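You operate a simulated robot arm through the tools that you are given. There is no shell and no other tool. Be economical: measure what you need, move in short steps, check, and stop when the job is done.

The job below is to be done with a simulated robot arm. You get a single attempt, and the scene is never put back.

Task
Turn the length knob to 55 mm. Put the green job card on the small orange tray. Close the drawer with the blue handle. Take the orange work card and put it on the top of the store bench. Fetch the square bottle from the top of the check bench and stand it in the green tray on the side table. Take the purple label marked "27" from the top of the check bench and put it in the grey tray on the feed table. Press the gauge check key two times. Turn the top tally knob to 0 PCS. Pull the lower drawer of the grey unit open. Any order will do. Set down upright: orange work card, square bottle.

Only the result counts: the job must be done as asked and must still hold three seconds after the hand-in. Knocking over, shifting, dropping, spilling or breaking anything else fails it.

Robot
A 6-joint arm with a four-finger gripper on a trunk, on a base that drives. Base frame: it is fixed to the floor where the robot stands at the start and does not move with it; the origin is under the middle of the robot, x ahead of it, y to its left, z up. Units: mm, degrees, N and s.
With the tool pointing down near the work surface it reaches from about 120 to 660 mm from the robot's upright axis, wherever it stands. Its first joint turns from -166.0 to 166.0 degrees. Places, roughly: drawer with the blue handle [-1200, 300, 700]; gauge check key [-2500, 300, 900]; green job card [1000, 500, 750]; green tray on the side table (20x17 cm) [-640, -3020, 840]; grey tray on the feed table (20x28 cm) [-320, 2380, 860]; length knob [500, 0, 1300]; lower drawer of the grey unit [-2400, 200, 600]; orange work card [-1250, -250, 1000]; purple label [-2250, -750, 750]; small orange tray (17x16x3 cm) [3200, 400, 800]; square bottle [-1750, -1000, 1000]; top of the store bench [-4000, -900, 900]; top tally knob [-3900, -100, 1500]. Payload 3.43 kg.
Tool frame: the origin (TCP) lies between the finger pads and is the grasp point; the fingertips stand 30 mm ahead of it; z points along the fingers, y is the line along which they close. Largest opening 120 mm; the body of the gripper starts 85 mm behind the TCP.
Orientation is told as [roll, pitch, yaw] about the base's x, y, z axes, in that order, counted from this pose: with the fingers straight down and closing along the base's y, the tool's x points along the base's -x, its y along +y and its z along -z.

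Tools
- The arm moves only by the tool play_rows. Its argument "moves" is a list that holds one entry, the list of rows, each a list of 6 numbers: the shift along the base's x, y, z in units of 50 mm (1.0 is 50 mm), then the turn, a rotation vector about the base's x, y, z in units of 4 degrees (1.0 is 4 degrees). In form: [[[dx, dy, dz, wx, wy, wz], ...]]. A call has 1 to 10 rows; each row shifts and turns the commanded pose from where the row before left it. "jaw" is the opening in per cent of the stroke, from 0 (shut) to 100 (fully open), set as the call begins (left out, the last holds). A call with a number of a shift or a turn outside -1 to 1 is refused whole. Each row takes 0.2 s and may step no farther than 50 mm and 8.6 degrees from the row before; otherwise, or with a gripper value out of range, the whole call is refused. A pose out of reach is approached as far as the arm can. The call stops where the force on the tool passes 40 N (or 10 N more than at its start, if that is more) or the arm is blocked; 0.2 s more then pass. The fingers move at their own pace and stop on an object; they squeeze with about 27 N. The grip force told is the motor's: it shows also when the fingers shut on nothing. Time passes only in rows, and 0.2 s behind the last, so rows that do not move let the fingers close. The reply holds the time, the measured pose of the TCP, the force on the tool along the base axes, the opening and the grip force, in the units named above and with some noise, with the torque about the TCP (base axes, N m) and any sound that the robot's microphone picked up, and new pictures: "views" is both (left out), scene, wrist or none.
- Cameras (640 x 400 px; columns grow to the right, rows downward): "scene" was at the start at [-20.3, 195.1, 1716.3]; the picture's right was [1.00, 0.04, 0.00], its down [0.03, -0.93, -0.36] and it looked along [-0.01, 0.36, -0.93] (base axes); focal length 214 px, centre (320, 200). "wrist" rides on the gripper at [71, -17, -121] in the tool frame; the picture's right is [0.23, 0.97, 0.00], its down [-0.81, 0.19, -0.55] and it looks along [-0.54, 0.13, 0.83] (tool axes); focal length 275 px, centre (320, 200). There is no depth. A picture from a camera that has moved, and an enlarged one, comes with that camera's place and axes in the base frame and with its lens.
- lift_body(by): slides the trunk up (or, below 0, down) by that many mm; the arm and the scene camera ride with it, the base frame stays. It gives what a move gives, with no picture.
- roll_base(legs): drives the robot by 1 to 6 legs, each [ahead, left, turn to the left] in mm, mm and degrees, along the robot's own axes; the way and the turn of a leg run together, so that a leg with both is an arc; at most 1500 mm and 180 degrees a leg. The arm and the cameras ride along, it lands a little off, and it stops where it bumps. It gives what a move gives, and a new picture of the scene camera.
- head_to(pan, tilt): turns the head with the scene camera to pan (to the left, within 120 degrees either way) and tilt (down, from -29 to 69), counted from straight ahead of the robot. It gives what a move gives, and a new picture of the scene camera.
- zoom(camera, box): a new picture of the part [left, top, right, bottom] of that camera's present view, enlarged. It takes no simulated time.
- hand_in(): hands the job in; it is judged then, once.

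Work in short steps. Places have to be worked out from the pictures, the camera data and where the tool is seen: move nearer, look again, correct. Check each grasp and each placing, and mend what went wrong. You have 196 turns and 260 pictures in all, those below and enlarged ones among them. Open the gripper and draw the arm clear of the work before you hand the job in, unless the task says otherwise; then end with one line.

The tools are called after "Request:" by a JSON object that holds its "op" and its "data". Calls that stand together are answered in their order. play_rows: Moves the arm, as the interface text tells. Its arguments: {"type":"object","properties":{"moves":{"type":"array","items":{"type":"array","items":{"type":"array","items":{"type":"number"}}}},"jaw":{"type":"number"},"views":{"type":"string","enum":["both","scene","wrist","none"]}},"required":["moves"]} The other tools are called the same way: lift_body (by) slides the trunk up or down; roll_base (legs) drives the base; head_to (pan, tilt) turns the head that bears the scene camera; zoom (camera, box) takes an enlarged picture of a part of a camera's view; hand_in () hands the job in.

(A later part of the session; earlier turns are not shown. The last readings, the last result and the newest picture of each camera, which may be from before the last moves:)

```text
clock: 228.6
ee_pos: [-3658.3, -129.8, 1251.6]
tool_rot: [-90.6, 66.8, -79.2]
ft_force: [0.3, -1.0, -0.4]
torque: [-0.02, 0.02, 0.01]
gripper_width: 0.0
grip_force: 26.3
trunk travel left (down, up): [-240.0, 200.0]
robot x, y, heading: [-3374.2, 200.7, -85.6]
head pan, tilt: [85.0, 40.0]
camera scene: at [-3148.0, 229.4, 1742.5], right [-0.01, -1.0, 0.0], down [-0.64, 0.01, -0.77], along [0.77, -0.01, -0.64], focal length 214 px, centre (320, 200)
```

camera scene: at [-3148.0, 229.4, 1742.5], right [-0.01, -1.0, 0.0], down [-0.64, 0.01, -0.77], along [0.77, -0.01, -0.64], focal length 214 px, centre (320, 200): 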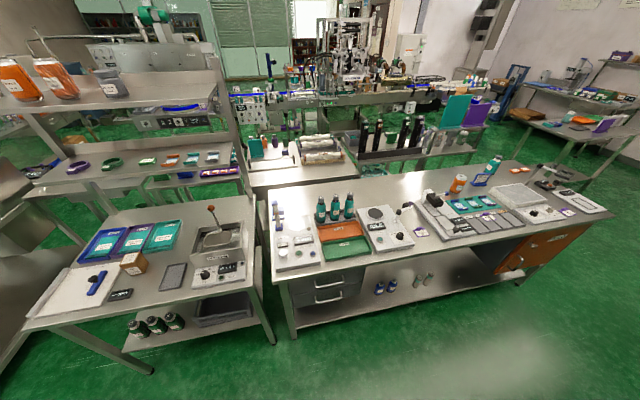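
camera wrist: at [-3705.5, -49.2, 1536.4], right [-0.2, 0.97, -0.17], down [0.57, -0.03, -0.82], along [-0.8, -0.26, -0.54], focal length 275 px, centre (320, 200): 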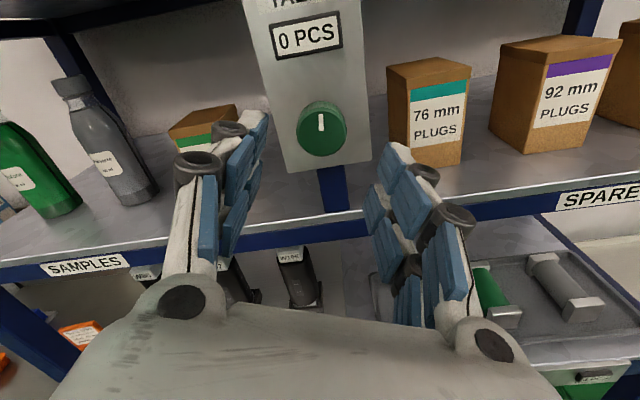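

The grey two-drawer unit is under the bench and the gauges are on top. I enlarge to read them.

Request:
{"op": "zoom", "data": {"camera": "scene", "box": [260, 180, 420, 320]}}

Request:
{"op": "zoom", "data": {"camera": "scene", "box": [390, 140, 620, 300]}}

```text
2.86 times, centred on (340, 250) of scene
camera zoom: at [-3148.0, 229.4, 1742.5], right [-0.01, -1.0, 0.0], down [-0.64, 0.01, -0.77], along [0.77, -0.01, -0.64], focal length 613 px, centre (263, 57)
```

zoom: 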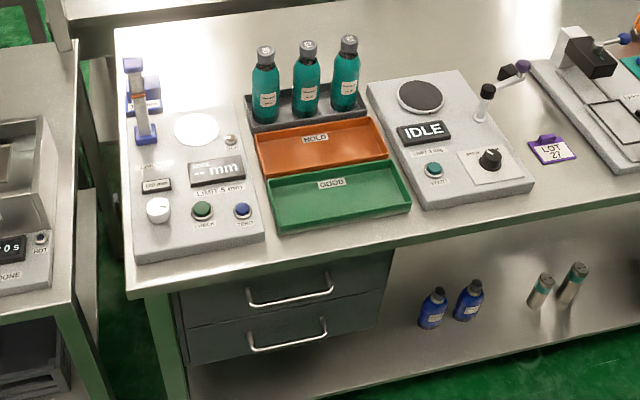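

```text
2.50 times, centred on (505, 220) of scene
camera zoom: at [-3148.0, 229.4, 1742.5], right [-0.01, -1.0, 0.0], down [-0.64, 0.01, -0.77], along [0.77, -0.01, -0.64], focal length 536 px, centre (-142, 150)
```

zoom: 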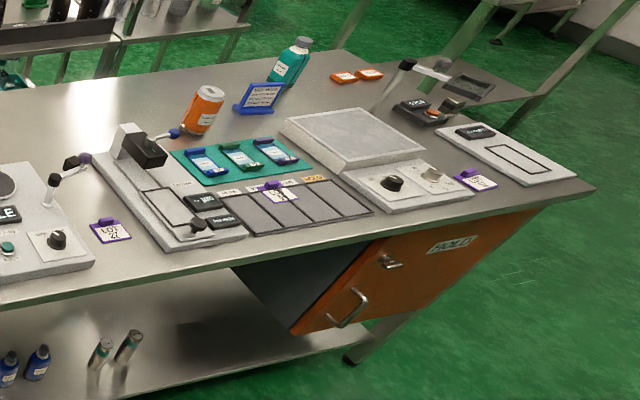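

Targets: gauge CHECK key (green) near [-2544,318,920]; lower drawer handle near [-2620,177,650]. I turn the robot half round so the arm faces the bench, stand in front of the drawer, and roll the wrist so the jaw closes vertically.

Request:
{"op": "roll_base", "data": {"legs": [[0, 250, 0], [0, 0, 180], [-330, 0, 0]]}}

Request:
{"op": "lift_body", "data": {"by": -240}}

Request:
{"op": "play_rows", "data": {"moves": [[[0, 0, 0, 0.98, 0.19, 0], [0, 0, 0, 0.98, 0.19, 0], [0, 0, 0, 0.98, 0.19, 0], [0, 0, 0, 0.98, 0.19, 0], [0, 0, 0, 0.98, 0.19, 0], [0, 0, 0, 0.98, 0.19, 0], [0, 0, 0, 0.98, 0.19, 0], [0, 0, 0, 0.98, 0.19, 0]]], "views": "none"}}

Request:
{"op": "play_rows", "data": {"moves": [[[0, 0, 0, 0.98, 0.19, 0], [0, 0, 0, 0.98, 0.19, 0], [0, 0, 0, 0.98, 0.19, 0], [0, 0, 0, 0.98, 0.19, 0], [0, 0, 0, 0.98, 0.19, 0], [0, 0, 0, 0.98, 0.19, 0], [0, 0, 0, 0.98, 0.19, 0], [0, 0, 0, 0.98, 0.19, 0], [0, 0, 0, 0.7, 0.12, 0]]], "views": "wrist"}}

```text
clock: 239.4
ee_pos: [-2810.2, 172.7, 1251.8]
tool_rot: [-90.5, 66.7, 94.4]
ft_force: [0.6, 0.0, 0.5]
torque: [0.0, 0.01, 0.04]
gripper_width: 0.0
grip_force: 27.3
trunk travel left (down, up): [-240.0, 200.0]
robot x, y, heading: [-3127.7, -121.3, 88.1]
head pan, tilt: [85.0, 40.0]
camera scene: at [-3354.0, -128.9, 1742.4], right [0.12, 0.99, 0.0], down [0.64, -0.08, -0.77], along [-0.76, 0.09, -0.64], focal length 214 px, centre (320, 200)
```

scene: 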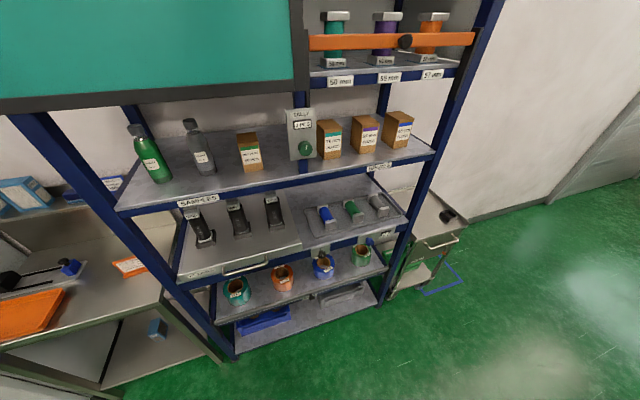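

```text
clock: 241.9
ee_pos: [-2810.8, 174.8, 1012.1]
tool_rot: [-90.3, 66.7, 94.3]
ft_force: [0.6, 0.3, -0.1]
torque: [0.0, -0.01, -0.05]
gripper_width: 0.0
grip_force: 26.8
trunk travel left (down, up): [0.0, 440.0]
robot x, y, heading: [-3129.5, -123.3, 88.2]
head pan, tilt: [85.0, 40.0]
```

```text
clock: 243.7
ee_pos: [-2808.4, 180.1, 1011.3]
tool_rot: [-86.3, 34.9, 97.7]
ft_force: [0.3, -0.1, 0.5]
torque: [-0.01, 0.01, -0.01]
gripper_width: 0.1
grip_force: 26.7
out of reach, approached as far as the arm can: row 5
trunk travel left (down, up): [0.0, 440.0]
robot x, y, heading: [-3126.9, -125.9, 87.9]
head pan, tilt: [85.0, 40.0]
```

```text
clock: 245.7
ee_pos: [-2804.5, 192.1, 1008.4]
tool_rot: [-84.6, 0.2, 98.2]
ft_force: [0.5, -0.1, 0.9]
torque: [-0.02, 0.0, 0.0]
gripper_width: 0.1
grip_force: 26.8
out of reach, approached as far as the arm can: row 1, 4, 6, 8
trunk travel left (down, up): [0.0, 440.0]
robot x, y, heading: [-3129.7, -122.4, 88.1]
head pan, tilt: [85.0, 40.0]
camera wrist: at [-2911.7, 104.7, 1037.4], right [-0.06, -0.24, -0.97], down [-0.68, 0.72, -0.14], along [0.73, 0.65, -0.21], focal length 275 px, centre (320, 200)
```

wrist: 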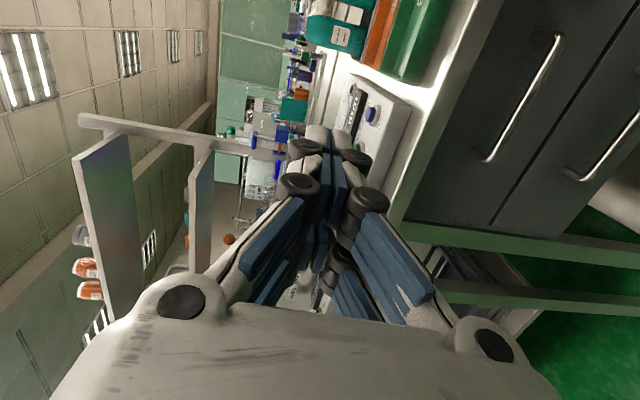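

The lower handle is partly out of view. I look with the head camera.

Request:
{"op": "head_to", "data": {"pan": -60, "tilt": 40}}

```text
clock: 248.0
ee_pos: [-2804.7, 190.7, 1008.4]
tool_rot: [-84.6, 0.2, 98.4]
ft_force: [-1.1, 0.2, 0.9]
torque: [-0.03, 0.03, 0.03]
gripper_width: 0.0
grip_force: 27.2
trunk travel left (down, up): [0.0, 440.0]
robot x, y, heading: [-3131.0, -118.4, 88.0]
head pan, tilt: [-60.0, 40.0]
camera scene: at [-3194.6, -98.2, 1502.4], right [0.47, -0.88, 0.0], down [-0.57, -0.3, -0.77], along [0.68, 0.36, -0.64], focal length 214 px, centre (320, 200)
```

scene: 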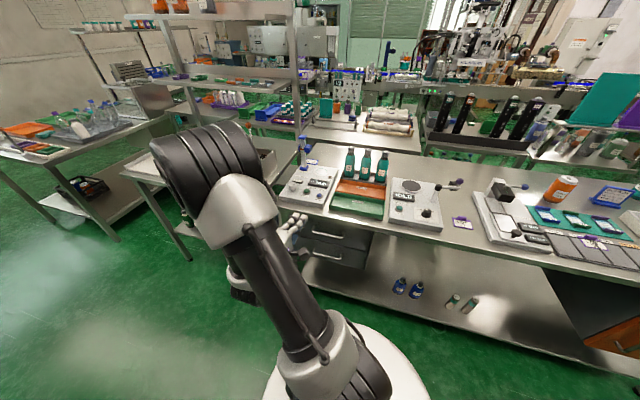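

Request:
{"op": "zoom", "data": {"camera": "scene", "box": [260, 130, 500, 290]}}

```text
2.50 times, centred on (380, 210) of scene
camera zoom: at [-3194.6, -98.2, 1502.4], right [0.47, -0.88, 0.0], down [-0.57, -0.3, -0.77], along [0.68, 0.36, -0.64], focal length 536 px, centre (170, 175)
```

zoom: 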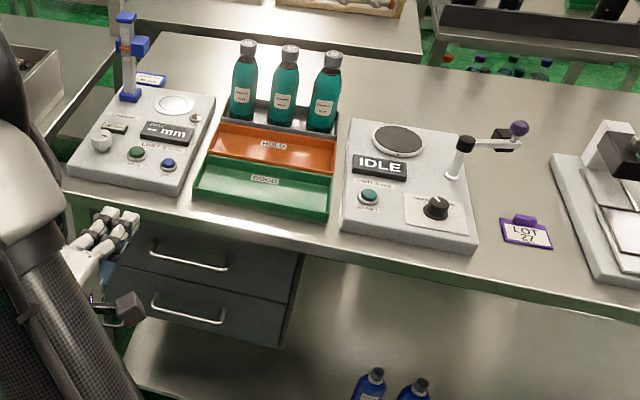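

The lower handle triangulates to about [-2580,180,572] and the CHECK key to [-2534,320,906]. I lower the tool in front of the lower drawer with the jaw open.

Request:
{"op": "play_rows", "data": {"moves": [[[0, 0, -0.95, 0, -0.7, 0], [0, 0, -0.95, 0, -0.6, 0], [0, 0, -0.95, 0, 0, 0], [0, 0, -0.95, 0, 0, 0], [0, 0, -0.95, 0, 0, 0], [0, 0, -0.95, 0, 0, 0], [0, 0, -0.95, 0, 0, 0], [0, 0, -0.95, 0, 0, 0], [0, 0, -0.95, 0, 0, 0]]], "jaw": 50, "views": "both"}}

```text
clock: 250.0
ee_pos: [-2806.1, 190.5, 580.0]
tool_rot: [-89.8, 1.0, 98.3]
ft_force: [-0.2, -0.1, -0.2]
torque: [0.0, 0.03, -0.01]
gripper_width: 60.1
grip_force: 0.0
trunk travel left (down, up): [0.0, 440.0]
robot x, y, heading: [-3130.1, -121.8, 88.1]
head pan, tilt: [-60.0, 40.0]
camera scene: at [-3194.6, -98.3, 1502.5], right [0.47, -0.88, 0.0], down [-0.57, -0.3, -0.77], along [0.68, 0.36, -0.64], focal length 214 px, centre (320, 200)
camera wrist: at [-2914.9, 103.7, 599.3], right [0.03, -0.25, -0.97], down [-0.67, 0.72, -0.2], along [0.75, 0.65, -0.14], focal length 275 px, centre (320, 200)
```

scene: 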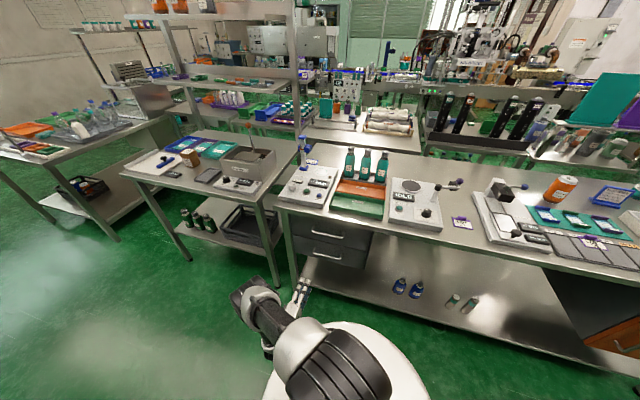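
wrist: 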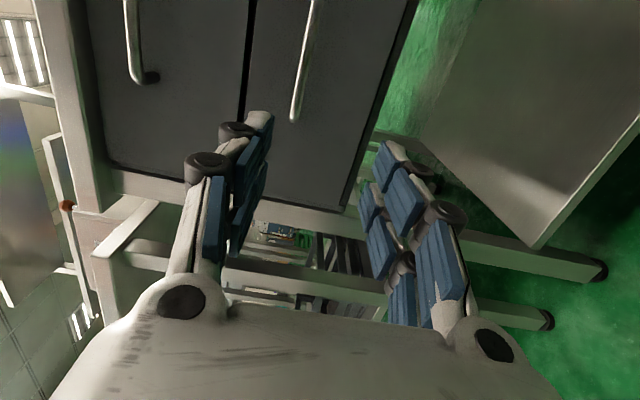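

The wrist view gives the handle at z≈604, x≈-2600. I raise a bit and approach to 40 mm short.

Request:
{"op": "play_rows", "data": {"moves": [[[0.6, -0.1, 0.48, 0, 0, 0], [0.7, -0.1, 0, 0, 0, 0], [0.7, 0, 0, 0, 0, 0], [0.7, 0, 0, 0, 0, 0], [0.3, 0, 0, 0, 0, 0]]], "views": "wrist"}}

```text
clock: 251.2
ee_pos: [-2657.3, 179.2, 602.0]
tool_rot: [-89.7, 1.1, 98.4]
ft_force: [-1.0, -0.6, 0.4]
torque: [0.01, 0.01, -0.01]
gripper_width: 59.9
grip_force: 0.1
trunk travel left (down, up): [0.0, 440.0]
robot x, y, heading: [-3132.6, -122.7, 87.9]
head pan, tilt: [-60.0, 40.0]
camera wrist: at [-2765.0, 92.1, 621.6], right [0.03, -0.25, -0.97], down [-0.67, 0.72, -0.2], along [0.75, 0.65, -0.14], focal length 275 px, centre (320, 200)
```

wrist: 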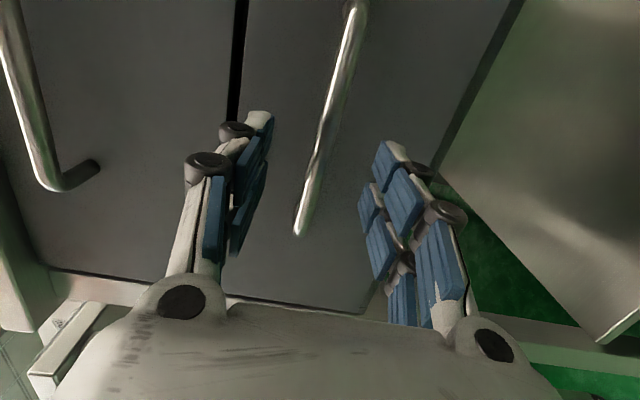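

The bar lies between the fingers, at about x=-2630. I advance 18 mm and close on it.

Request:
{"op": "play_rows", "data": {"moves": [[[0.18, 0.02, 0, 0, 0, 0], [0.18, 0.02, 0, 0, 0, 0], [0, 0, 0, 0, 0, 0]]], "views": "none"}}

Request:
{"op": "play_rows", "data": {"moves": [[[0, 0, 0, 0, 0, 0], [0, 0, 0, 0, 0, 0], [0, 0, 0, 0, 0, 0], [0, 0, 0, 0, 0, 0], [0, 0, 0, 0, 0, 0]]], "jaw": 0, "views": "wrist"}}

```text
clock: 252.0
ee_pos: [-2636.4, 182.2, 602.5]
tool_rot: [-89.6, 0.9, 98.3]
ft_force: [0.1, 0.3, 0.4]
torque: [-0.02, 0.0, -0.02]
gripper_width: 60.0
grip_force: 0.1
trunk travel left (down, up): [0.0, 440.0]
robot x, y, heading: [-3129.6, -123.2, 88.0]
head pan, tilt: [-60.0, 40.0]
```

```text
clock: 253.2
ee_pos: [-2636.3, 181.7, 603.9]
tool_rot: [-89.7, 0.9, 98.3]
ft_force: [0.5, 0.7, -2.1]
torque: [1.54, 0.27, -0.08]
gripper_width: 11.3
grip_force: 41.8
trunk travel left (down, up): [0.0, 440.0]
robot x, y, heading: [-3130.2, -122.5, 87.9]
head pan, tilt: [-60.0, 40.0]
camera wrist: at [-2745.6, 94.2, 621.9], right [0.03, -0.24, -0.97], down [-0.67, 0.72, -0.2], along [0.75, 0.65, -0.14], focal length 275 px, centre (320, 200)
```

wrist: 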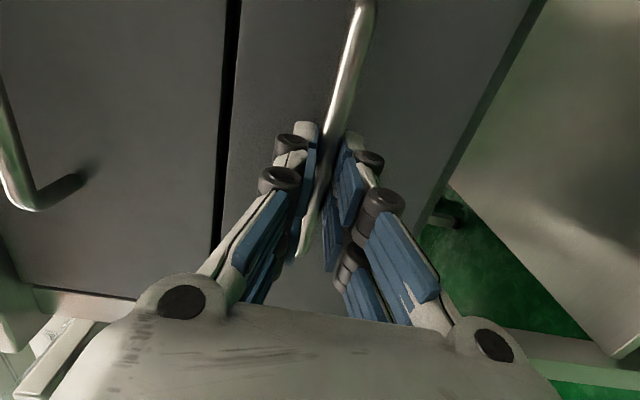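

The handle is gripped (11.3 mm). I pull outward along the drawer's direction.

Request:
{"op": "play_rows", "data": {"moves": [[[-0.3, -0.05, 0, 0, 0, 0], [-0.4, -0.065, 0, 0, 0, 0], [-0.4, -0.065, 0, 0, 0, 0], [-0.4, -0.065, 0, 0, 0, 0], [-0.4, -0.065, 0, 0, 0, 0], [-0.4, -0.065, 0, 0, 0, 0], [-0.4, -0.065, 0, 0, 0, 0], [-0.4, -0.065, 0, 0, 0, 0], [-0.4, -0.065, 0, 0, 0, 0], [-0.4, -0.065, 0, 0, 0, 0]]], "views": "both"}}

```text
clock: 255.4
ee_pos: [-2834.0, 148.5, 602.5]
tool_rot: [-89.2, 1.0, 97.9]
ft_force: [0.6, -4.4, -2.1]
torque: [1.7, 0.33, 0.37]
gripper_width: 11.2
grip_force: 45.4
trunk travel left (down, up): [0.0, 440.0]
robot x, y, heading: [-3125.4, -122.6, 88.0]
head pan, tilt: [-60.0, 40.0]
stopped in row 10: the force on the tool passed its limit at 40 N (the readings are from after the stop); the commanded pose is now the measured one
camera scene: at [-3194.3, -98.8, 1502.7], right [0.47, -0.88, 0.0], down [-0.57, -0.3, -0.77], along [0.68, 0.36, -0.64], focal length 214 px, centre (320, 200)
camera wrist: at [-2943.1, 61.9, 623.3], right [0.02, -0.25, -0.97], down [-0.66, 0.72, -0.2], along [0.75, 0.65, -0.15], focal length 275 px, centre (320, 200)
```

scene: 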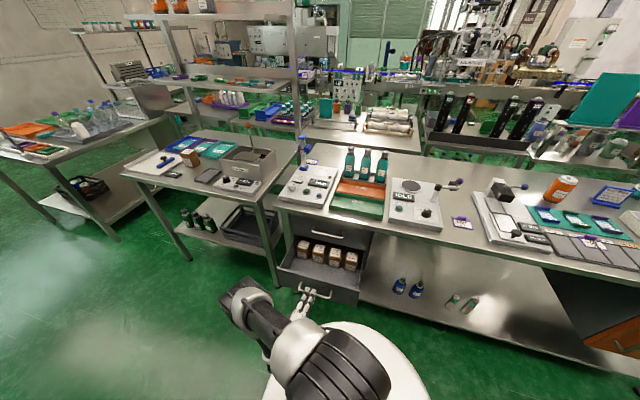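
wrist: 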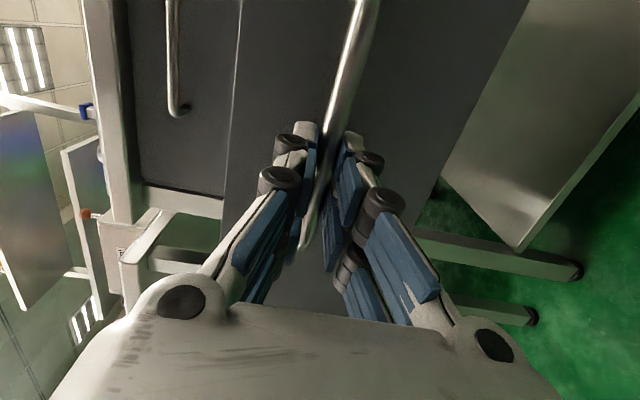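

The drawer is fully out (stopped at about 200 mm). I release, back off, and rise.

Request:
{"op": "play_rows", "data": {"moves": [[[0, 0, 0, 0, 0, 0], [0, 0, 0, 0, 0, 0], [-0.5, -0.08, 0, 0, 0, 0], [-0.5, -0.08, 0, 0, 0, 0], [0, 0, 0.9, 0, 0, 0], [0, 0, 0.95, 0, 0, 0], [0, 0, 0.95, 0, 0, 0], [0, 0, 0.95, 0, 0, 0], [0, 0, 0.95, 0, 0, 0], [0, 0, 0.95, 0, 0, 0]]], "jaw": 50, "views": "scene"}}

Request:
{"op": "play_rows", "data": {"moves": [[[0, 0, 0.9, 0, 1, 0], [0, 0, 0.9, 0, 1, 0], [0, 0, 0.9, 0, 1, 0], [0, 0, 0.5, 0, 1, 0], [0, 0, 0.4, 0, 1, 0], [0, 0, 0, 0, 1, 0], [0, 0, 0, 0, 1, 0], [0, 0, 0, 0, 1, 0], [0, 0, 0, 0, 1, 0], [0, 0, 0, 0, 1, 0]]], "jaw": 0, "views": "none"}}

Request:
{"op": "play_rows", "data": {"moves": [[[0.3, 0, 0, 0, 1, 0], [0.3, 0, 0, 0, 1, 0], [0.3, 0, 0, 0, 1, 0], [0.3, 0, 0, 0, 1, 0], [0.3, 0, 0, 0, 1, 0], [0.3, 0, 0, 0, 1, 0], [0.3, 0, 0, 0, 1, 0], [0.3, 0, 0, 0, 1, 0], [0.3, 0, 0, 0, 1, 0], [0.3, 0, 0, 0, 1, 0]]], "views": "none"}}

Request:
{"op": "play_rows", "data": {"moves": [[[0.5, 0.3, 0, 0, 1, 0], [0.5, 0.3, 0, 0, 1, 0], [0.5, 0.3, 0, 0, 0.5, 0], [0.5, 0.3, 0, 0, 0, 0]]], "views": "wrist"}}

```text
clock: 257.6
ee_pos: [-2884.4, 139.1, 883.5]
tool_rot: [-89.2, 1.3, 98.0]
ft_force: [0.0, -1.1, 0.4]
torque: [0.0, 0.01, 0.01]
gripper_width: 59.9
grip_force: 0.1
trunk travel left (down, up): [0.0, 440.0]
robot x, y, heading: [-3130.1, -127.6, 88.1]
head pan, tilt: [-60.0, 40.0]
camera scene: at [-3194.6, -98.5, 1502.5], right [0.47, -0.88, 0.0], down [-0.57, -0.3, -0.77], along [0.68, 0.36, -0.64], focal length 214 px, centre (320, 200)
```

scene: 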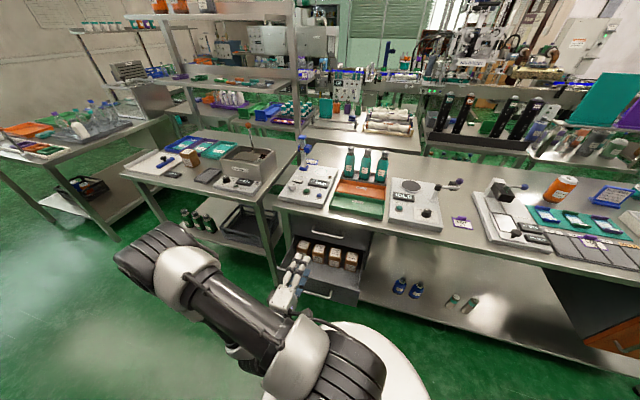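

```text
clock: 259.8
ee_pos: [-2882.9, 206.2, 1037.7]
tool_rot: [-49.6, -4.2, 97.0]
ft_force: [1.0, -0.1, 0.4]
torque: [0.02, 0.0, -0.02]
gripper_width: 0.1
grip_force: 27.0
out of reach, approached as far as the arm can: row 1, 2, 3
trunk travel left (down, up): [0.0, 440.0]
robot x, y, heading: [-3132.9, -122.8, 88.2]
head pan, tilt: [-60.0, 40.0]
```

```text
clock: 262.0
ee_pos: [-2732.0, 207.1, 1037.2]
tool_rot: [-9.4, -7.7, 92.5]
ft_force: [1.1, 0.1, 0.5]
torque: [-0.02, 0.01, 0.01]
gripper_width: 0.1
grip_force: 27.6
trunk travel left (down, up): [0.0, 440.0]
robot x, y, heading: [-3130.0, -117.5, 88.0]
head pan, tilt: [-60.0, 40.0]
```

```text
clock: 263.0
ee_pos: [-2633.9, 263.9, 1038.8]
tool_rot: [0.6, -7.9, 91.2]
ft_force: [0.6, -0.1, -0.2]
torque: [0.01, 0.01, 0.0]
gripper_width: 0.0
grip_force: 27.3
trunk travel left (down, up): [0.0, 440.0]
robot x, y, heading: [-3130.4, -121.6, 87.8]
head pan, tilt: [-60.0, 40.0]
camera wrist: at [-2613.4, 178.1, 1147.4], right [-0.97, -0.25, -0.02], down [-0.2, 0.72, 0.66], along [-0.15, 0.65, -0.75], focal length 275 px, centre (320, 200)
```

wrist: 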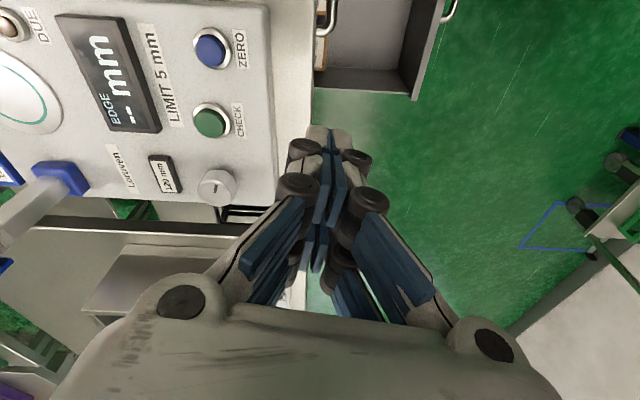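

CHECK key confirmed at about [-2537,317,908]. I level the tool and move the closed fingertips above it.

Request:
{"op": "play_rows", "data": {"moves": [[[0.5, 0.3, 0, -1, 0, 0], [0.5, 0.3, 0, -1, 0, 0], [0.5, 0.3, 0, 0, 0, 0], [0.45, 0.18, -0.3, 0, 0, 0], [0, 0, -0.4, 0, 0, 0]]], "views": "wrist"}}

```text
clock: 264.2
ee_pos: [-2590.0, 284.3, 994.3]
tool_rot: [0.8, 0.0, 91.3]
ft_force: [0.4, 0.1, -0.2]
torque: [0.01, 0.0, 0.0]
gripper_width: 0.0
grip_force: 26.6
out of reach, approached as far as the arm can: row 2, 3, 4
trunk travel left (down, up): [0.0, 440.0]
robot x, y, heading: [-3129.7, -123.8, 88.1]
head pan, tilt: [-60.0, 40.0]
camera wrist: at [-2569.9, 214.1, 1115.3], right [-0.97, -0.25, 0.01], down [-0.2, 0.81, 0.56], along [-0.15, 0.54, -0.83], focal length 275 px, centre (320, 200)
```

wrist: 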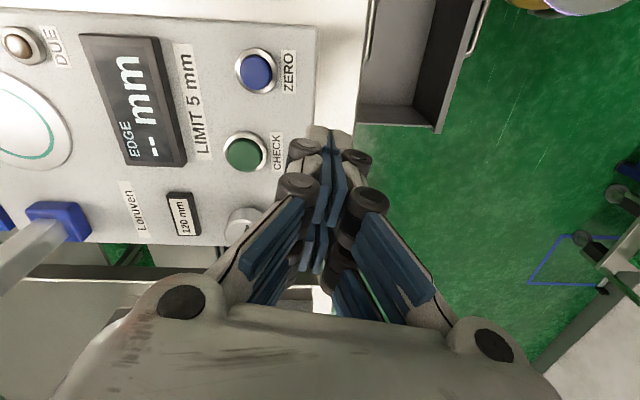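

The key is just out of reach. I move the base 220 mm along the bench.

Request:
{"op": "roll_base", "data": {"legs": [[220, 0, 0]]}}

Request:
{"op": "play_rows", "data": {"moves": [[[0.6, -0.9, 0, 0, 0, 0], [0.5, -0.9, 0, 0, 0, 0], [0, -0.9, 0, 0, 0, 0], [0, -0.8, 0, 0, 0, 0]]], "views": "wrist"}}

```text
clock: 265.9
ee_pos: [-2579.5, 504.9, 994.6]
tool_rot: [0.8, 0.0, 91.0]
ft_force: [0.0, -0.3, -0.5]
torque: [-0.04, -0.01, 0.01]
gripper_width: 0.0
grip_force: 26.5
trunk travel left (down, up): [0.0, 440.0]
robot x, y, heading: [-3120.9, 102.9, 87.9]
head pan, tilt: [-60.0, 40.0]
camera scene: at [-3186.6, 125.0, 1502.4], right [0.47, -0.88, 0.0], down [-0.57, -0.3, -0.77], along [0.68, 0.36, -0.64], focal length 214 px, centre (320, 200)
```

scene: 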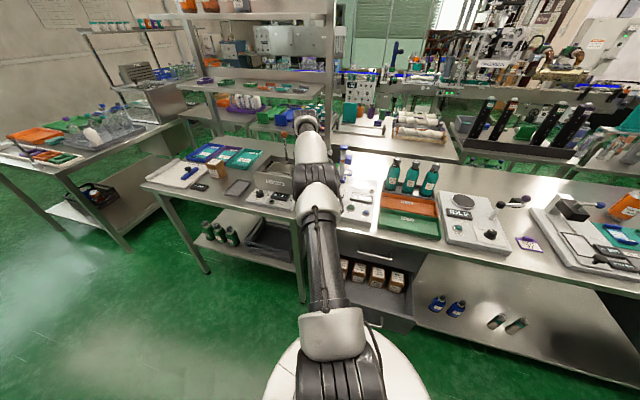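

```text
refused: row 1 steps farther than a row can; nothing moved
```

Request:
{"op": "play_rows", "data": {"moves": [[[0, -0.94, 0.1, 0, 0, 0], [0, -0.94, 0, 0, 0, 0], [0, -0.94, 0, 0, 0, 0], [0.2, -0.9, 0, 0, 0, 0], [0.64, -0.04, 0, 0, 0, 0]]], "views": "wrist"}}

```text
clock: 267.1
ee_pos: [-2537.6, 316.3, 999.1]
tool_rot: [0.8, 0.0, 90.9]
ft_force: [0.5, 0.7, -0.9]
torque: [0.02, -0.02, 0.01]
gripper_width: 0.0
grip_force: 26.9
trunk travel left (down, up): [0.0, 440.0]
robot x, y, heading: [-3123.9, 100.6, 88.0]
head pan, tilt: [-60.0, 40.0]
camera wrist: at [-2516.9, 244.7, 1120.4], right [-0.97, -0.25, 0.01], down [-0.2, 0.81, 0.56], along [-0.15, 0.54, -0.83], focal length 275 px, centre (320, 200)
```

wrist: 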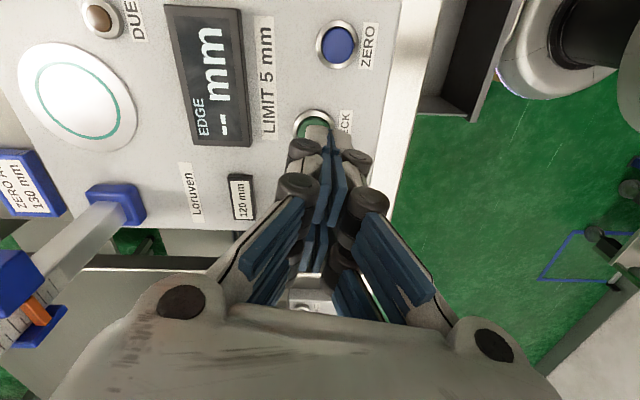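

Nearly above the key; I correct by 4 mm and come down to just above it.

Request:
{"op": "play_rows", "data": {"moves": [[[0.08, -0.08, -0.4, 0, 0, 0], [0, 0, -0.4, 0, 0, 0], [0, 0, -0.16, 0, 0, 0]]], "views": "wrist"}}

```text
clock: 267.9
ee_pos: [-2533.0, 313.9, 951.4]
tool_rot: [0.8, 0.0, 91.1]
ft_force: [-0.7, 0.9, -0.2]
torque: [-0.02, 0.04, 0.0]
gripper_width: 0.1
grip_force: 27.0
trunk travel left (down, up): [0.0, 440.0]
robot x, y, heading: [-3127.7, 97.4, 87.8]
head pan, tilt: [-60.0, 40.0]
camera wrist: at [-2512.6, 243.3, 1072.2], right [-0.97, -0.25, 0.01], down [-0.2, 0.81, 0.56], along [-0.15, 0.54, -0.83], focal length 275 px, centre (320, 200)
```

wrist: 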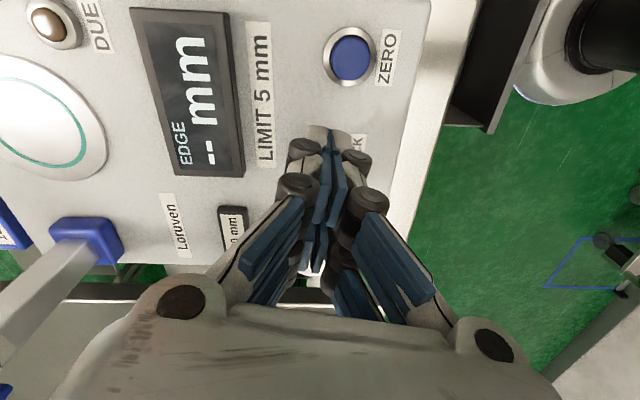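

The tip covers the key. I press slowly in 2 mm rows.

Request:
{"op": "play_rows", "data": {"moves": [[[0, 0, -0.1, 0, 0, 0], [0, 0, -0.06, 0, 0, 0], [0, 0, -0.04, 0, 0, 0], [0, 0, -0.04, 0, 0, 0], [0, 0, -0.04, 0, 0, 0], [0, 0, -0.04, 0, 0, 0]]], "views": "none"}}

```text
clock: 269.3
ee_pos: [-2536.4, 312.5, 935.2]
tool_rot: [0.8, -0.1, 91.0]
ft_force: [-1.0, -0.5, 0.7]
torque: [-0.01, -0.01, 0.01]
gripper_width: 0.0
grip_force: 26.7
trunk travel left (down, up): [0.0, 440.0]
robot x, y, heading: [-3122.8, 99.5, 87.9]
head pan, tilt: [-60.0, 40.0]
```

No contact yet (tip at about 905). I go on.

Request:
{"op": "play_rows", "data": {"moves": [[[0, 0, -0.04, 0, 0, 0], [0, 0, -0.04, 0, 0, 0], [0, 0, -0.04, 0, 0, 0], [0, 0, -0.04, 0, 0, 0]]], "views": "wrist"}}

```text
clock: 270.3
ee_pos: [-2535.5, 312.9, 927.1]
tool_rot: [0.8, -0.2, 91.0]
ft_force: [0.2, -1.1, 2.7]
torque: [0.01, -0.03, 0.01]
gripper_width: 6.1
grip_force: 34.0
trunk travel left (down, up): [0.0, 440.0]
robot x, y, heading: [-3122.0, 100.6, 87.6]
head pan, tilt: [-60.0, 40.0]
heard: click
camera wrist: at [-2515.8, 242.6, 1047.8], right [-0.97, -0.25, 0.01], down [-0.2, 0.81, 0.56], along [-0.15, 0.54, -0.83], focal length 275 px, centre (320, 200)
```

wrist: 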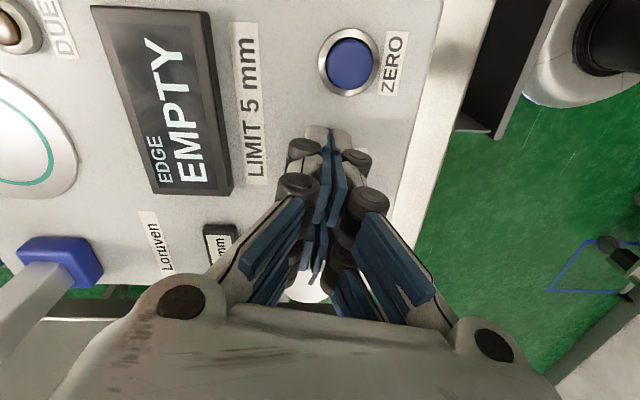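

Click heard and the display says EMPTY: first press done. I lift 14 mm to release it, pause, and press again.

Request:
{"op": "play_rows", "data": {"moves": [[[0, 0, 0.14, 0, 0, 0], [0, 0, 0.14, 0, 0, 0], [0, 0, 0, 0, 0, 0], [0, 0, 0, 0, 0, 0], [0, 0, 0, 0, 0, 0]]], "views": "none"}}

Request:
{"op": "play_rows", "data": {"moves": [[[0, 0, -0.12, 0, 0, 0], [0, 0, -0.06, 0, 0, 0], [0, 0, -0.04, 0, 0, 0], [0, 0, -0.04, 0, 0, 0], [0, 0, -0.02, 0, 0, 0]]], "views": "wrist"}}

```text
clock: 271.5
ee_pos: [-2536.3, 313.9, 940.0]
tool_rot: [0.8, -0.2, 91.0]
ft_force: [0.2, -0.1, 1.8]
torque: [0.0, 0.05, 0.01]
gripper_width: 0.0
grip_force: 32.9
trunk travel left (down, up): [0.0, 440.0]
robot x, y, heading: [-3121.1, 100.1, 88.0]
head pan, tilt: [-60.0, 40.0]
```

```text
clock: 272.7
ee_pos: [-2536.5, 312.4, 927.9]
tool_rot: [0.7, -0.1, 90.9]
ft_force: [0.5, 0.0, 2.6]
torque: [0.04, -0.01, -0.01]
gripper_width: 6.0
grip_force: 33.3
trunk travel left (down, up): [0.0, 440.0]
robot x, y, heading: [-3125.6, 102.7, 87.8]
head pan, tilt: [-60.0, 40.0]
heard: click
camera wrist: at [-2516.1, 242.4, 1049.0], right [-0.97, -0.25, 0.01], down [-0.2, 0.81, 0.56], along [-0.15, 0.54, -0.83], focal length 275 px, centre (320, 200)
```

wrist: 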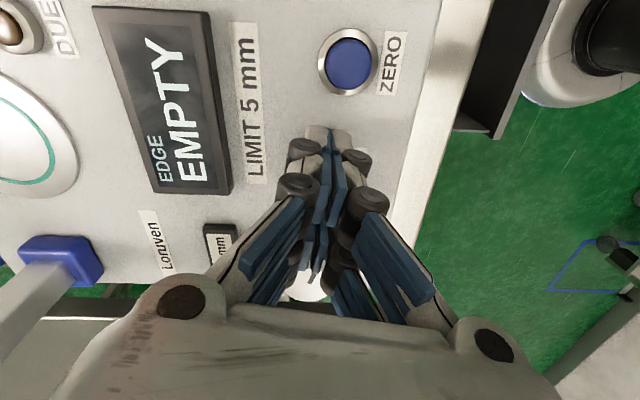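

Second click heard. I rise clear and drive along the bench to look at the purple labels.

Request:
{"op": "play_rows", "data": {"moves": [[[0, 0, 0.5, 0, 0, 0], [0, 0, 0.9, 0, 0, 0], [0, 0, 0.9, 0, 0, 0], [0, 0, 0.9, 0, 0, 0], [-0.8, 0, 0.5, 0, 0, 0], [-0.8, 0, 0, 0, 0, 0], [-0.8, 0, 0, 0, 0, 0], [-0.8, 0, 0, 0, 0, 0]]], "views": "none"}}

Request:
{"op": "roll_base", "data": {"legs": [[-800, 0, 0]]}}

Request:
{"op": "head_to", "data": {"pan": -95, "tilt": 40}}

Request:
{"op": "zoom", "data": {"camera": "scene", "box": [140, 130, 460, 330]}}

```text
clock: 274.5
ee_pos: [-2695.0, 309.7, 1114.6]
tool_rot: [0.8, -0.1, 91.1]
ft_force: [-0.3, 0.3, -0.4]
torque: [0.01, -0.05, -0.01]
gripper_width: 0.0
grip_force: 33.4
trunk travel left (down, up): [0.0, 440.0]
robot x, y, heading: [-3123.2, 101.4, 88.1]
head pan, tilt: [-60.0, 40.0]
```

```text
clock: 278.8
ee_pos: [-2723.2, -478.9, 1113.4]
tool_rot: [0.9, -0.1, 91.1]
ft_force: [-1.2, -0.6, 0.1]
torque: [0.02, -0.03, 0.01]
gripper_width: 0.0
grip_force: 33.7
trunk travel left (down, up): [0.0, 440.0]
robot x, y, heading: [-3153.1, -691.6, 87.9]
head pan, tilt: [-60.0, 40.0]
camera scene: at [-3215.1, -665.6, 1502.5], right [0.47, -0.88, 0.0], down [-0.57, -0.3, -0.77], along [0.68, 0.36, -0.64], focal length 214 px, centre (320, 200)
```

scene: 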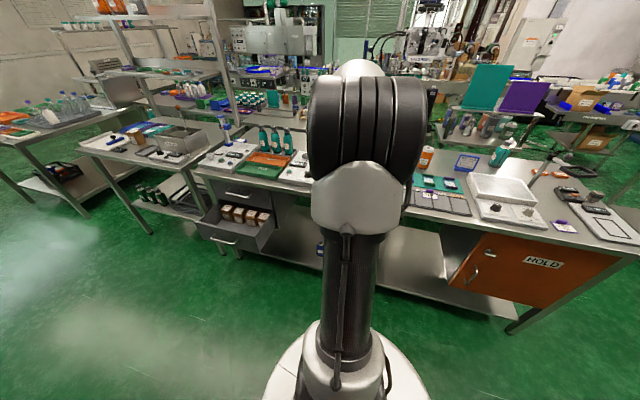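

```text
clock: 279.8
ee_pos: [-2723.6, -477.7, 1113.8]
tool_rot: [0.8, -0.1, 91.0]
ft_force: [0.5, -0.4, 0.4]
torque: [-0.02, -0.03, -0.01]
gripper_width: 0.0
grip_force: 33.8
trunk travel left (down, up): [0.0, 440.0]
robot x, y, heading: [-3152.2, -687.4, 88.1]
head pan, tilt: [-95.0, 40.0]
camera scene: at [-3205.7, -715.5, 1502.5], right [-0.12, -0.99, 0.0], down [-0.64, 0.08, -0.77], along [0.76, -0.09, -0.64], focal length 214 px, centre (320, 200)
```

scene: 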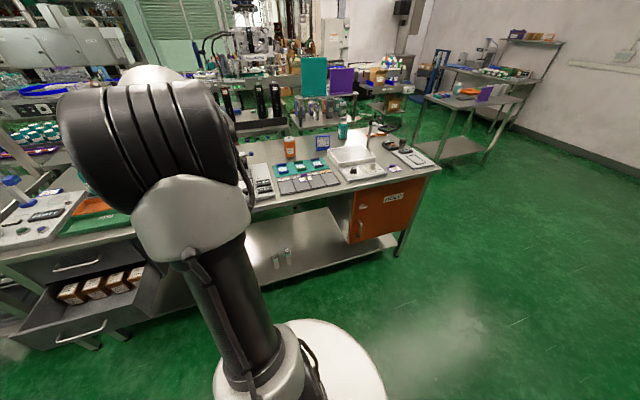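

```text
2.00 times, centred on (300, 230) of scene
camera zoom: at [-3205.7, -715.5, 1502.5], right [-0.12, -0.99, 0.0], down [-0.64, 0.08, -0.77], along [0.76, -0.09, -0.64], focal length 429 px, centre (360, 140)
```

zoom: 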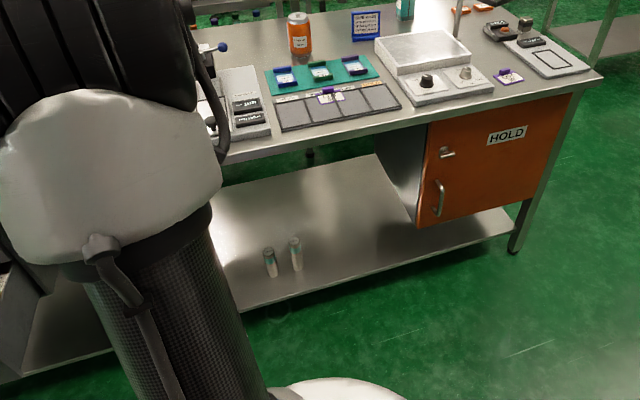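

Request:
{"op": "zoom", "data": {"camera": "scene", "box": [270, 155, 350, 205]}}

Request:
{"op": "zoom", "data": {"camera": "scene", "box": [340, 140, 420, 190]}}

```text
8.00 times, centred on (310, 180) of scene
camera zoom: at [-3205.7, -715.5, 1502.5], right [-0.12, -0.99, 0.0], down [-0.64, 0.08, -0.77], along [0.76, -0.09, -0.64], focal length 1716 px, centre (400, 360)
```

zoom: 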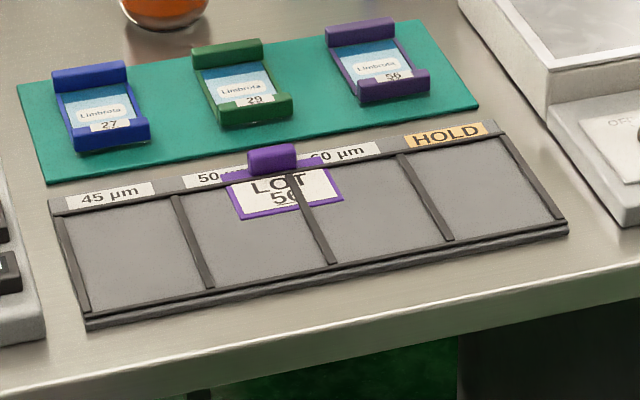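

```text
8.00 times, centred on (380, 165) of scene
camera zoom: at [-3205.7, -715.5, 1502.5], right [-0.12, -0.99, 0.0], down [-0.64, 0.08, -0.77], along [0.76, -0.09, -0.64], focal length 1716 px, centre (-160, 480)
```

zoom: 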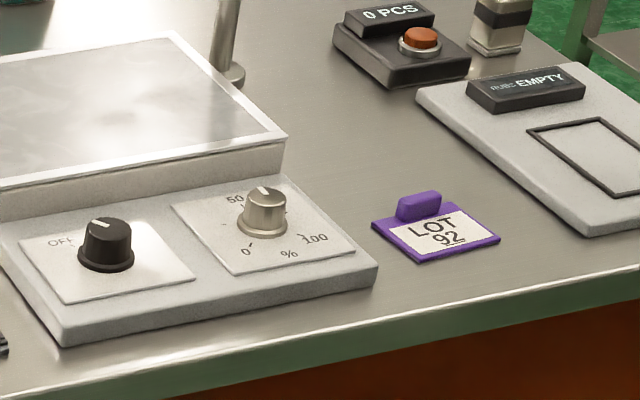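

The labels read LOT 27 at [-2413,-315], LOT 56 and LOT 92, so the one beside the IDLE gauge is wanted. I drive nearer and look with the wrist camera.

Request:
{"op": "roll_base", "data": {"legs": [[130, -250, 0]]}}

Request:
{"op": "play_rows", "data": {"moves": [[[0, 0, 0, 0, 0, 0], [0, 0, 0, 0, 0, 0]]], "jaw": 45, "views": "wrist"}}

```text
clock: 281.8
ee_pos: [-2464.9, -353.6, 1114.0]
tool_rot: [0.8, 0.0, 91.4]
ft_force: [-0.5, -0.4, -0.1]
torque: [-0.01, 0.03, 0.0]
gripper_width: 0.0
grip_force: 33.2
trunk travel left (down, up): [0.0, 440.0]
robot x, y, heading: [-2891.1, -566.7, 88.3]
head pan, tilt: [-95.0, 40.0]
camera scene: at [-2945.9, -593.3, 1502.5], right [-0.12, -0.99, 0.0], down [-0.64, 0.08, -0.77], along [0.76, -0.09, -0.64], focal length 214 px, centre (320, 200)
```

scene: 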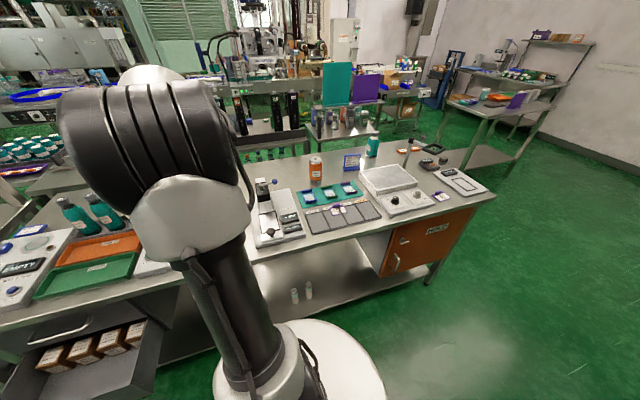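

```text
clock: 282.4
ee_pos: [-2465.4, -354.3, 1114.4]
tool_rot: [0.8, -0.1, 91.4]
ft_force: [0.2, -0.7, 0.6]
torque: [0.01, 0.02, -0.01]
gripper_width: 42.1
grip_force: 0.1
trunk travel left (down, up): [0.0, 440.0]
robot x, y, heading: [-2888.4, -567.6, 88.4]
head pan, tilt: [-95.0, 40.0]
camera wrist: at [-2444.3, -424.7, 1234.9], right [-0.97, -0.25, 0.01], down [-0.2, 0.81, 0.56], along [-0.15, 0.54, -0.83], focal length 275 px, centre (320, 200)
```

wrist: 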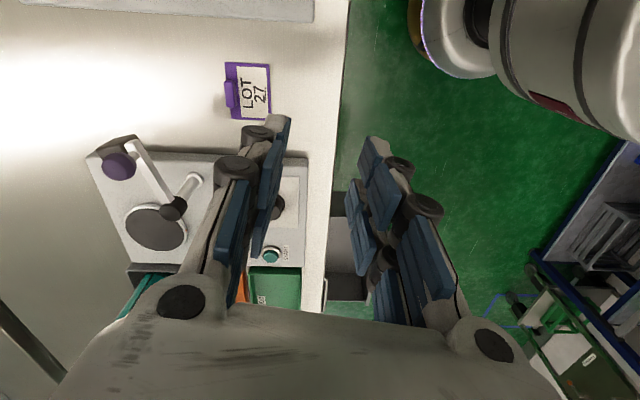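

LOT 27 confirmed. Its purple tab is near [-2367,-327]. I move above it and lower partway.

Request:
{"op": "play_rows", "data": {"moves": [[[0.6, 0.15, 0, 0, 0, 0.5], [0.6, 0.15, 0, 0, 0, 0.5], [0.6, 0.1, -0.5, 0, 0, 0.5], [0, 0, -0.9, 0, 0, 0.5], [0, 0, -0.9, 0, 0, 0]]], "views": "wrist"}}

Request:
{"op": "zoom", "data": {"camera": "wrist", "box": [210, 20, 410, 180]}}

```text
clock: 283.6
ee_pos: [-2373.0, -331.7, 996.6]
tool_rot: [0.7, -0.1, 99.5]
ft_force: [0.1, -0.5, 1.0]
torque: [-0.03, -0.01, 0.0]
gripper_width: 54.0
grip_force: 0.0
trunk travel left (down, up): [0.0, 440.0]
robot x, y, heading: [-2890.6, -567.9, 88.4]
head pan, tilt: [-95.0, 40.0]
camera wrist: at [-2342.6, -399.9, 1117.0], right [-0.92, -0.39, 0.01], down [-0.32, 0.77, 0.56], along [-0.22, 0.51, -0.83], focal length 275 px, centre (320, 200)
```

wrist: 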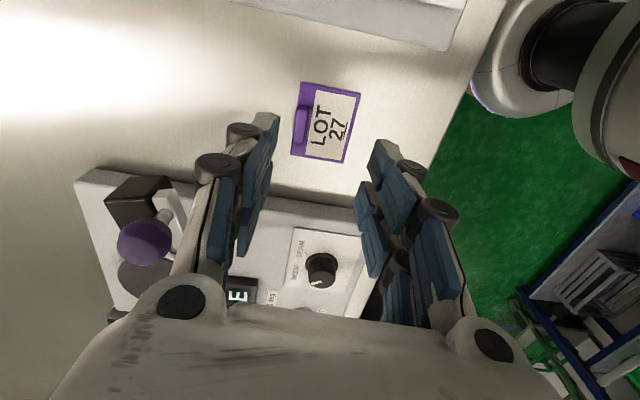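

```text
2.50 times, centred on (310, 100) of wrist
camera zoom: at [-2342.6, -399.9, 1117.0], right [-0.92, -0.39, 0.01], down [-0.32, 0.77, 0.56], along [-0.22, 0.51, -0.83], focal length 688 px, centre (345, 450)
```

zoom: 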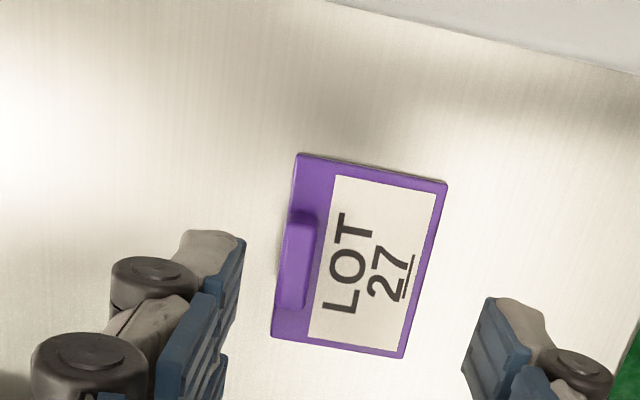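

The jaw is aligned with the tab; its centre is about [-2359,-318,870]. I centre over it and descend close.

Request:
{"op": "play_rows", "data": {"moves": [[[0.28, 0.27, -0.4, 0, 0, 0], [0, 0, -0.6, 0, 0, 0], [0, 0, -0.6, 0, 0, 0]]], "jaw": 40, "views": "wrist"}}

Request:
{"op": "zoom", "data": {"camera": "wrist", "box": [230, 60, 430, 220]}}

```text
clock: 284.4
ee_pos: [-2358.4, -319.7, 917.0]
tool_rot: [0.8, -0.1, 99.4]
ft_force: [-0.5, 0.4, 0.7]
torque: [0.01, -0.02, -0.01]
gripper_width: 47.7
grip_force: 0.1
trunk travel left (down, up): [0.0, 440.0]
robot x, y, heading: [-2894.9, -569.1, 88.3]
head pan, tilt: [-95.0, 40.0]
camera wrist: at [-2328.5, -386.4, 1037.1], right [-0.92, -0.39, 0.01], down [-0.31, 0.77, 0.56], along [-0.22, 0.51, -0.83], focal length 275 px, centre (320, 200)
```

wrist: 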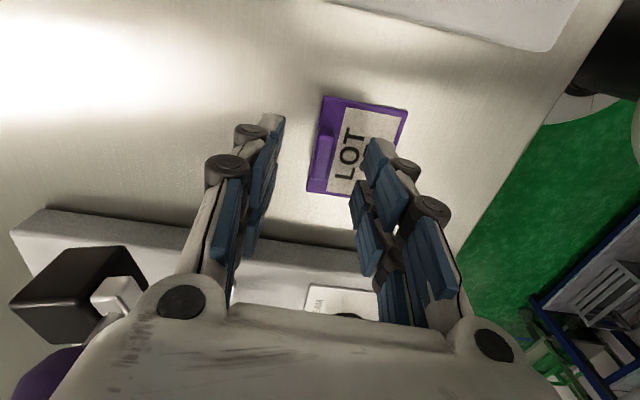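

```text
2.50 times, centred on (330, 140) of wrist
camera zoom: at [-2328.5, -386.4, 1037.1], right [-0.92, -0.39, 0.01], down [-0.31, 0.77, 0.56], along [-0.22, 0.51, -0.83], focal length 688 px, centre (295, 350)
```

zoom: 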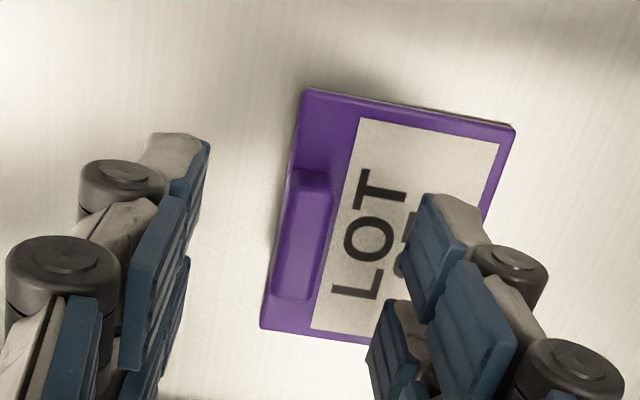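

Aligned. I descend the last ~20 mm in small rows.

Request:
{"op": "play_rows", "data": {"moves": [[[-0.04, 0, -0.2, 0, 0, 0], [0, 0, -0.1, 0, 0, 0], [0, 0, -0.08, 0, 0, 0], [0, 0, -0.06, 0, 0, 0]]], "views": "wrist"}}

```text
clock: 285.4
ee_pos: [-2364.5, -320.0, 897.8]
tool_rot: [0.6, 0.0, 99.4]
ft_force: [0.0, -0.5, -0.5]
torque: [0.01, 0.02, 0.02]
gripper_width: 47.9
grip_force: 0.0
trunk travel left (down, up): [0.0, 440.0]
robot x, y, heading: [-2890.5, -565.4, 88.5]
head pan, tilt: [-95.0, 40.0]
camera wrist: at [-2332.7, -386.8, 1017.9], right [-0.92, -0.39, 0.01], down [-0.31, 0.77, 0.56], along [-0.22, 0.51, -0.83], focal length 275 px, centre (320, 200)
```

wrist: 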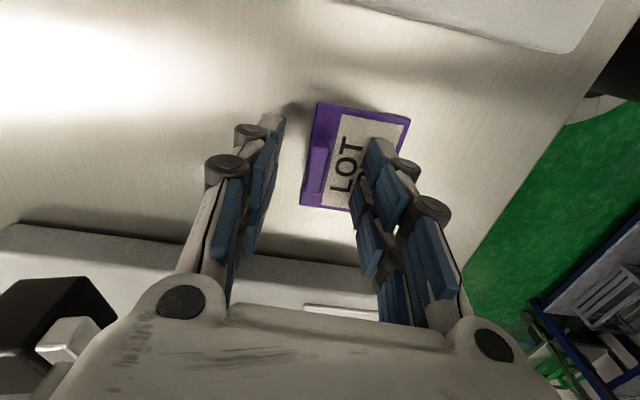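

Still no contact; I go down further in 3 mm rows.

Request:
{"op": "play_rows", "data": {"moves": [[[0, 0, -0.06, 0, 0, 0], [0, 0, -0.06, 0, 0, 0], [0, 0, -0.06, 0, 0, 0]]], "views": "wrist"}}

```text
clock: 286.2
ee_pos: [-2364.8, -320.7, 891.5]
tool_rot: [0.6, -0.1, 99.5]
ft_force: [-3.4, 1.9, 18.5]
torque: [-0.06, 0.62, -0.04]
gripper_width: 51.7
grip_force: 2.3
trunk travel left (down, up): [0.0, 440.0]
robot x, y, heading: [-2891.8, -566.2, 88.4]
head pan, tilt: [-95.0, 40.0]
camera wrist: at [-2334.0, -387.3, 1011.7], right [-0.92, -0.39, 0.01], down [-0.32, 0.77, 0.56], along [-0.22, 0.51, -0.83], focal length 275 px, centre (320, 200)
```

wrist: 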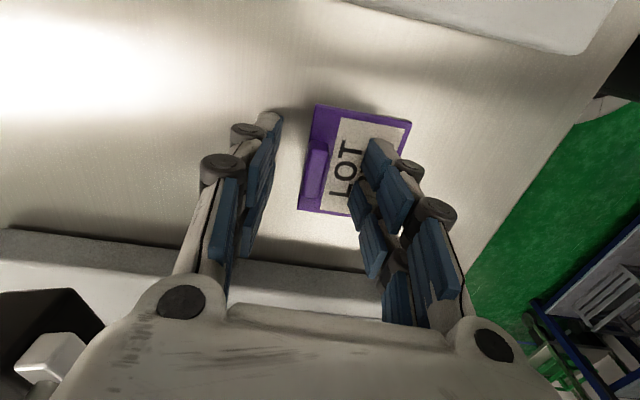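

Touched the card face. I lift 2 mm and close on the tab.

Request:
{"op": "play_rows", "data": {"moves": [[[0, 0, 0.06, 0, 0, 0], [0, 0, 0, 0, 0, 0]]], "views": "none"}}

Request:
{"op": "play_rows", "data": {"moves": [[[0, 0, 0, 0, 0, 0], [0, 0, 0, 0, 0, 0], [0, 0, 0, 0, 0, 0], [0, 0, 0, 0, 0, 0], [0, 0, 0, 0, 0, 0], [0, 0, 0.1, 0, 0, 0], [0, 0, 0.2, 0, 0, 0], [0, 0, 0.3, 0, 0, 0]]], "jaw": 0, "views": "wrist"}}

```text
clock: 286.8
ee_pos: [-2364.6, -320.2, 891.9]
tool_rot: [0.8, 0.0, 99.4]
ft_force: [-0.7, -0.4, 8.1]
torque: [-0.03, 0.23, -0.02]
gripper_width: 49.3
grip_force: 1.1
trunk travel left (down, up): [0.0, 440.0]
robot x, y, heading: [-2889.5, -563.7, 88.2]
head pan, tilt: [-95.0, 40.0]
```

```text
clock: 288.6
ee_pos: [-2363.6, -322.8, 921.0]
tool_rot: [0.7, 0.0, 99.4]
ft_force: [-0.7, -0.4, 0.3]
torque: [-0.01, -0.01, 0.03]
gripper_width: 11.1
grip_force: 26.9
trunk travel left (down, up): [0.0, 440.0]
robot x, y, heading: [-2890.6, -566.6, 88.4]
head pan, tilt: [-95.0, 40.0]
camera wrist: at [-2333.6, -388.6, 1042.6], right [-0.92, -0.39, 0.01], down [-0.31, 0.77, 0.56], along [-0.23, 0.51, -0.83], focal length 275 px, centre (320, 200)
```

wrist: 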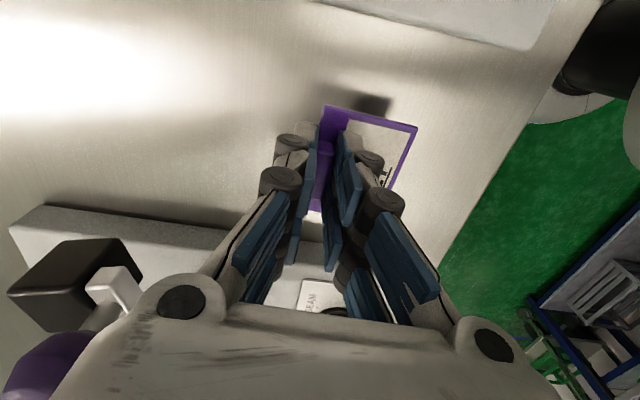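

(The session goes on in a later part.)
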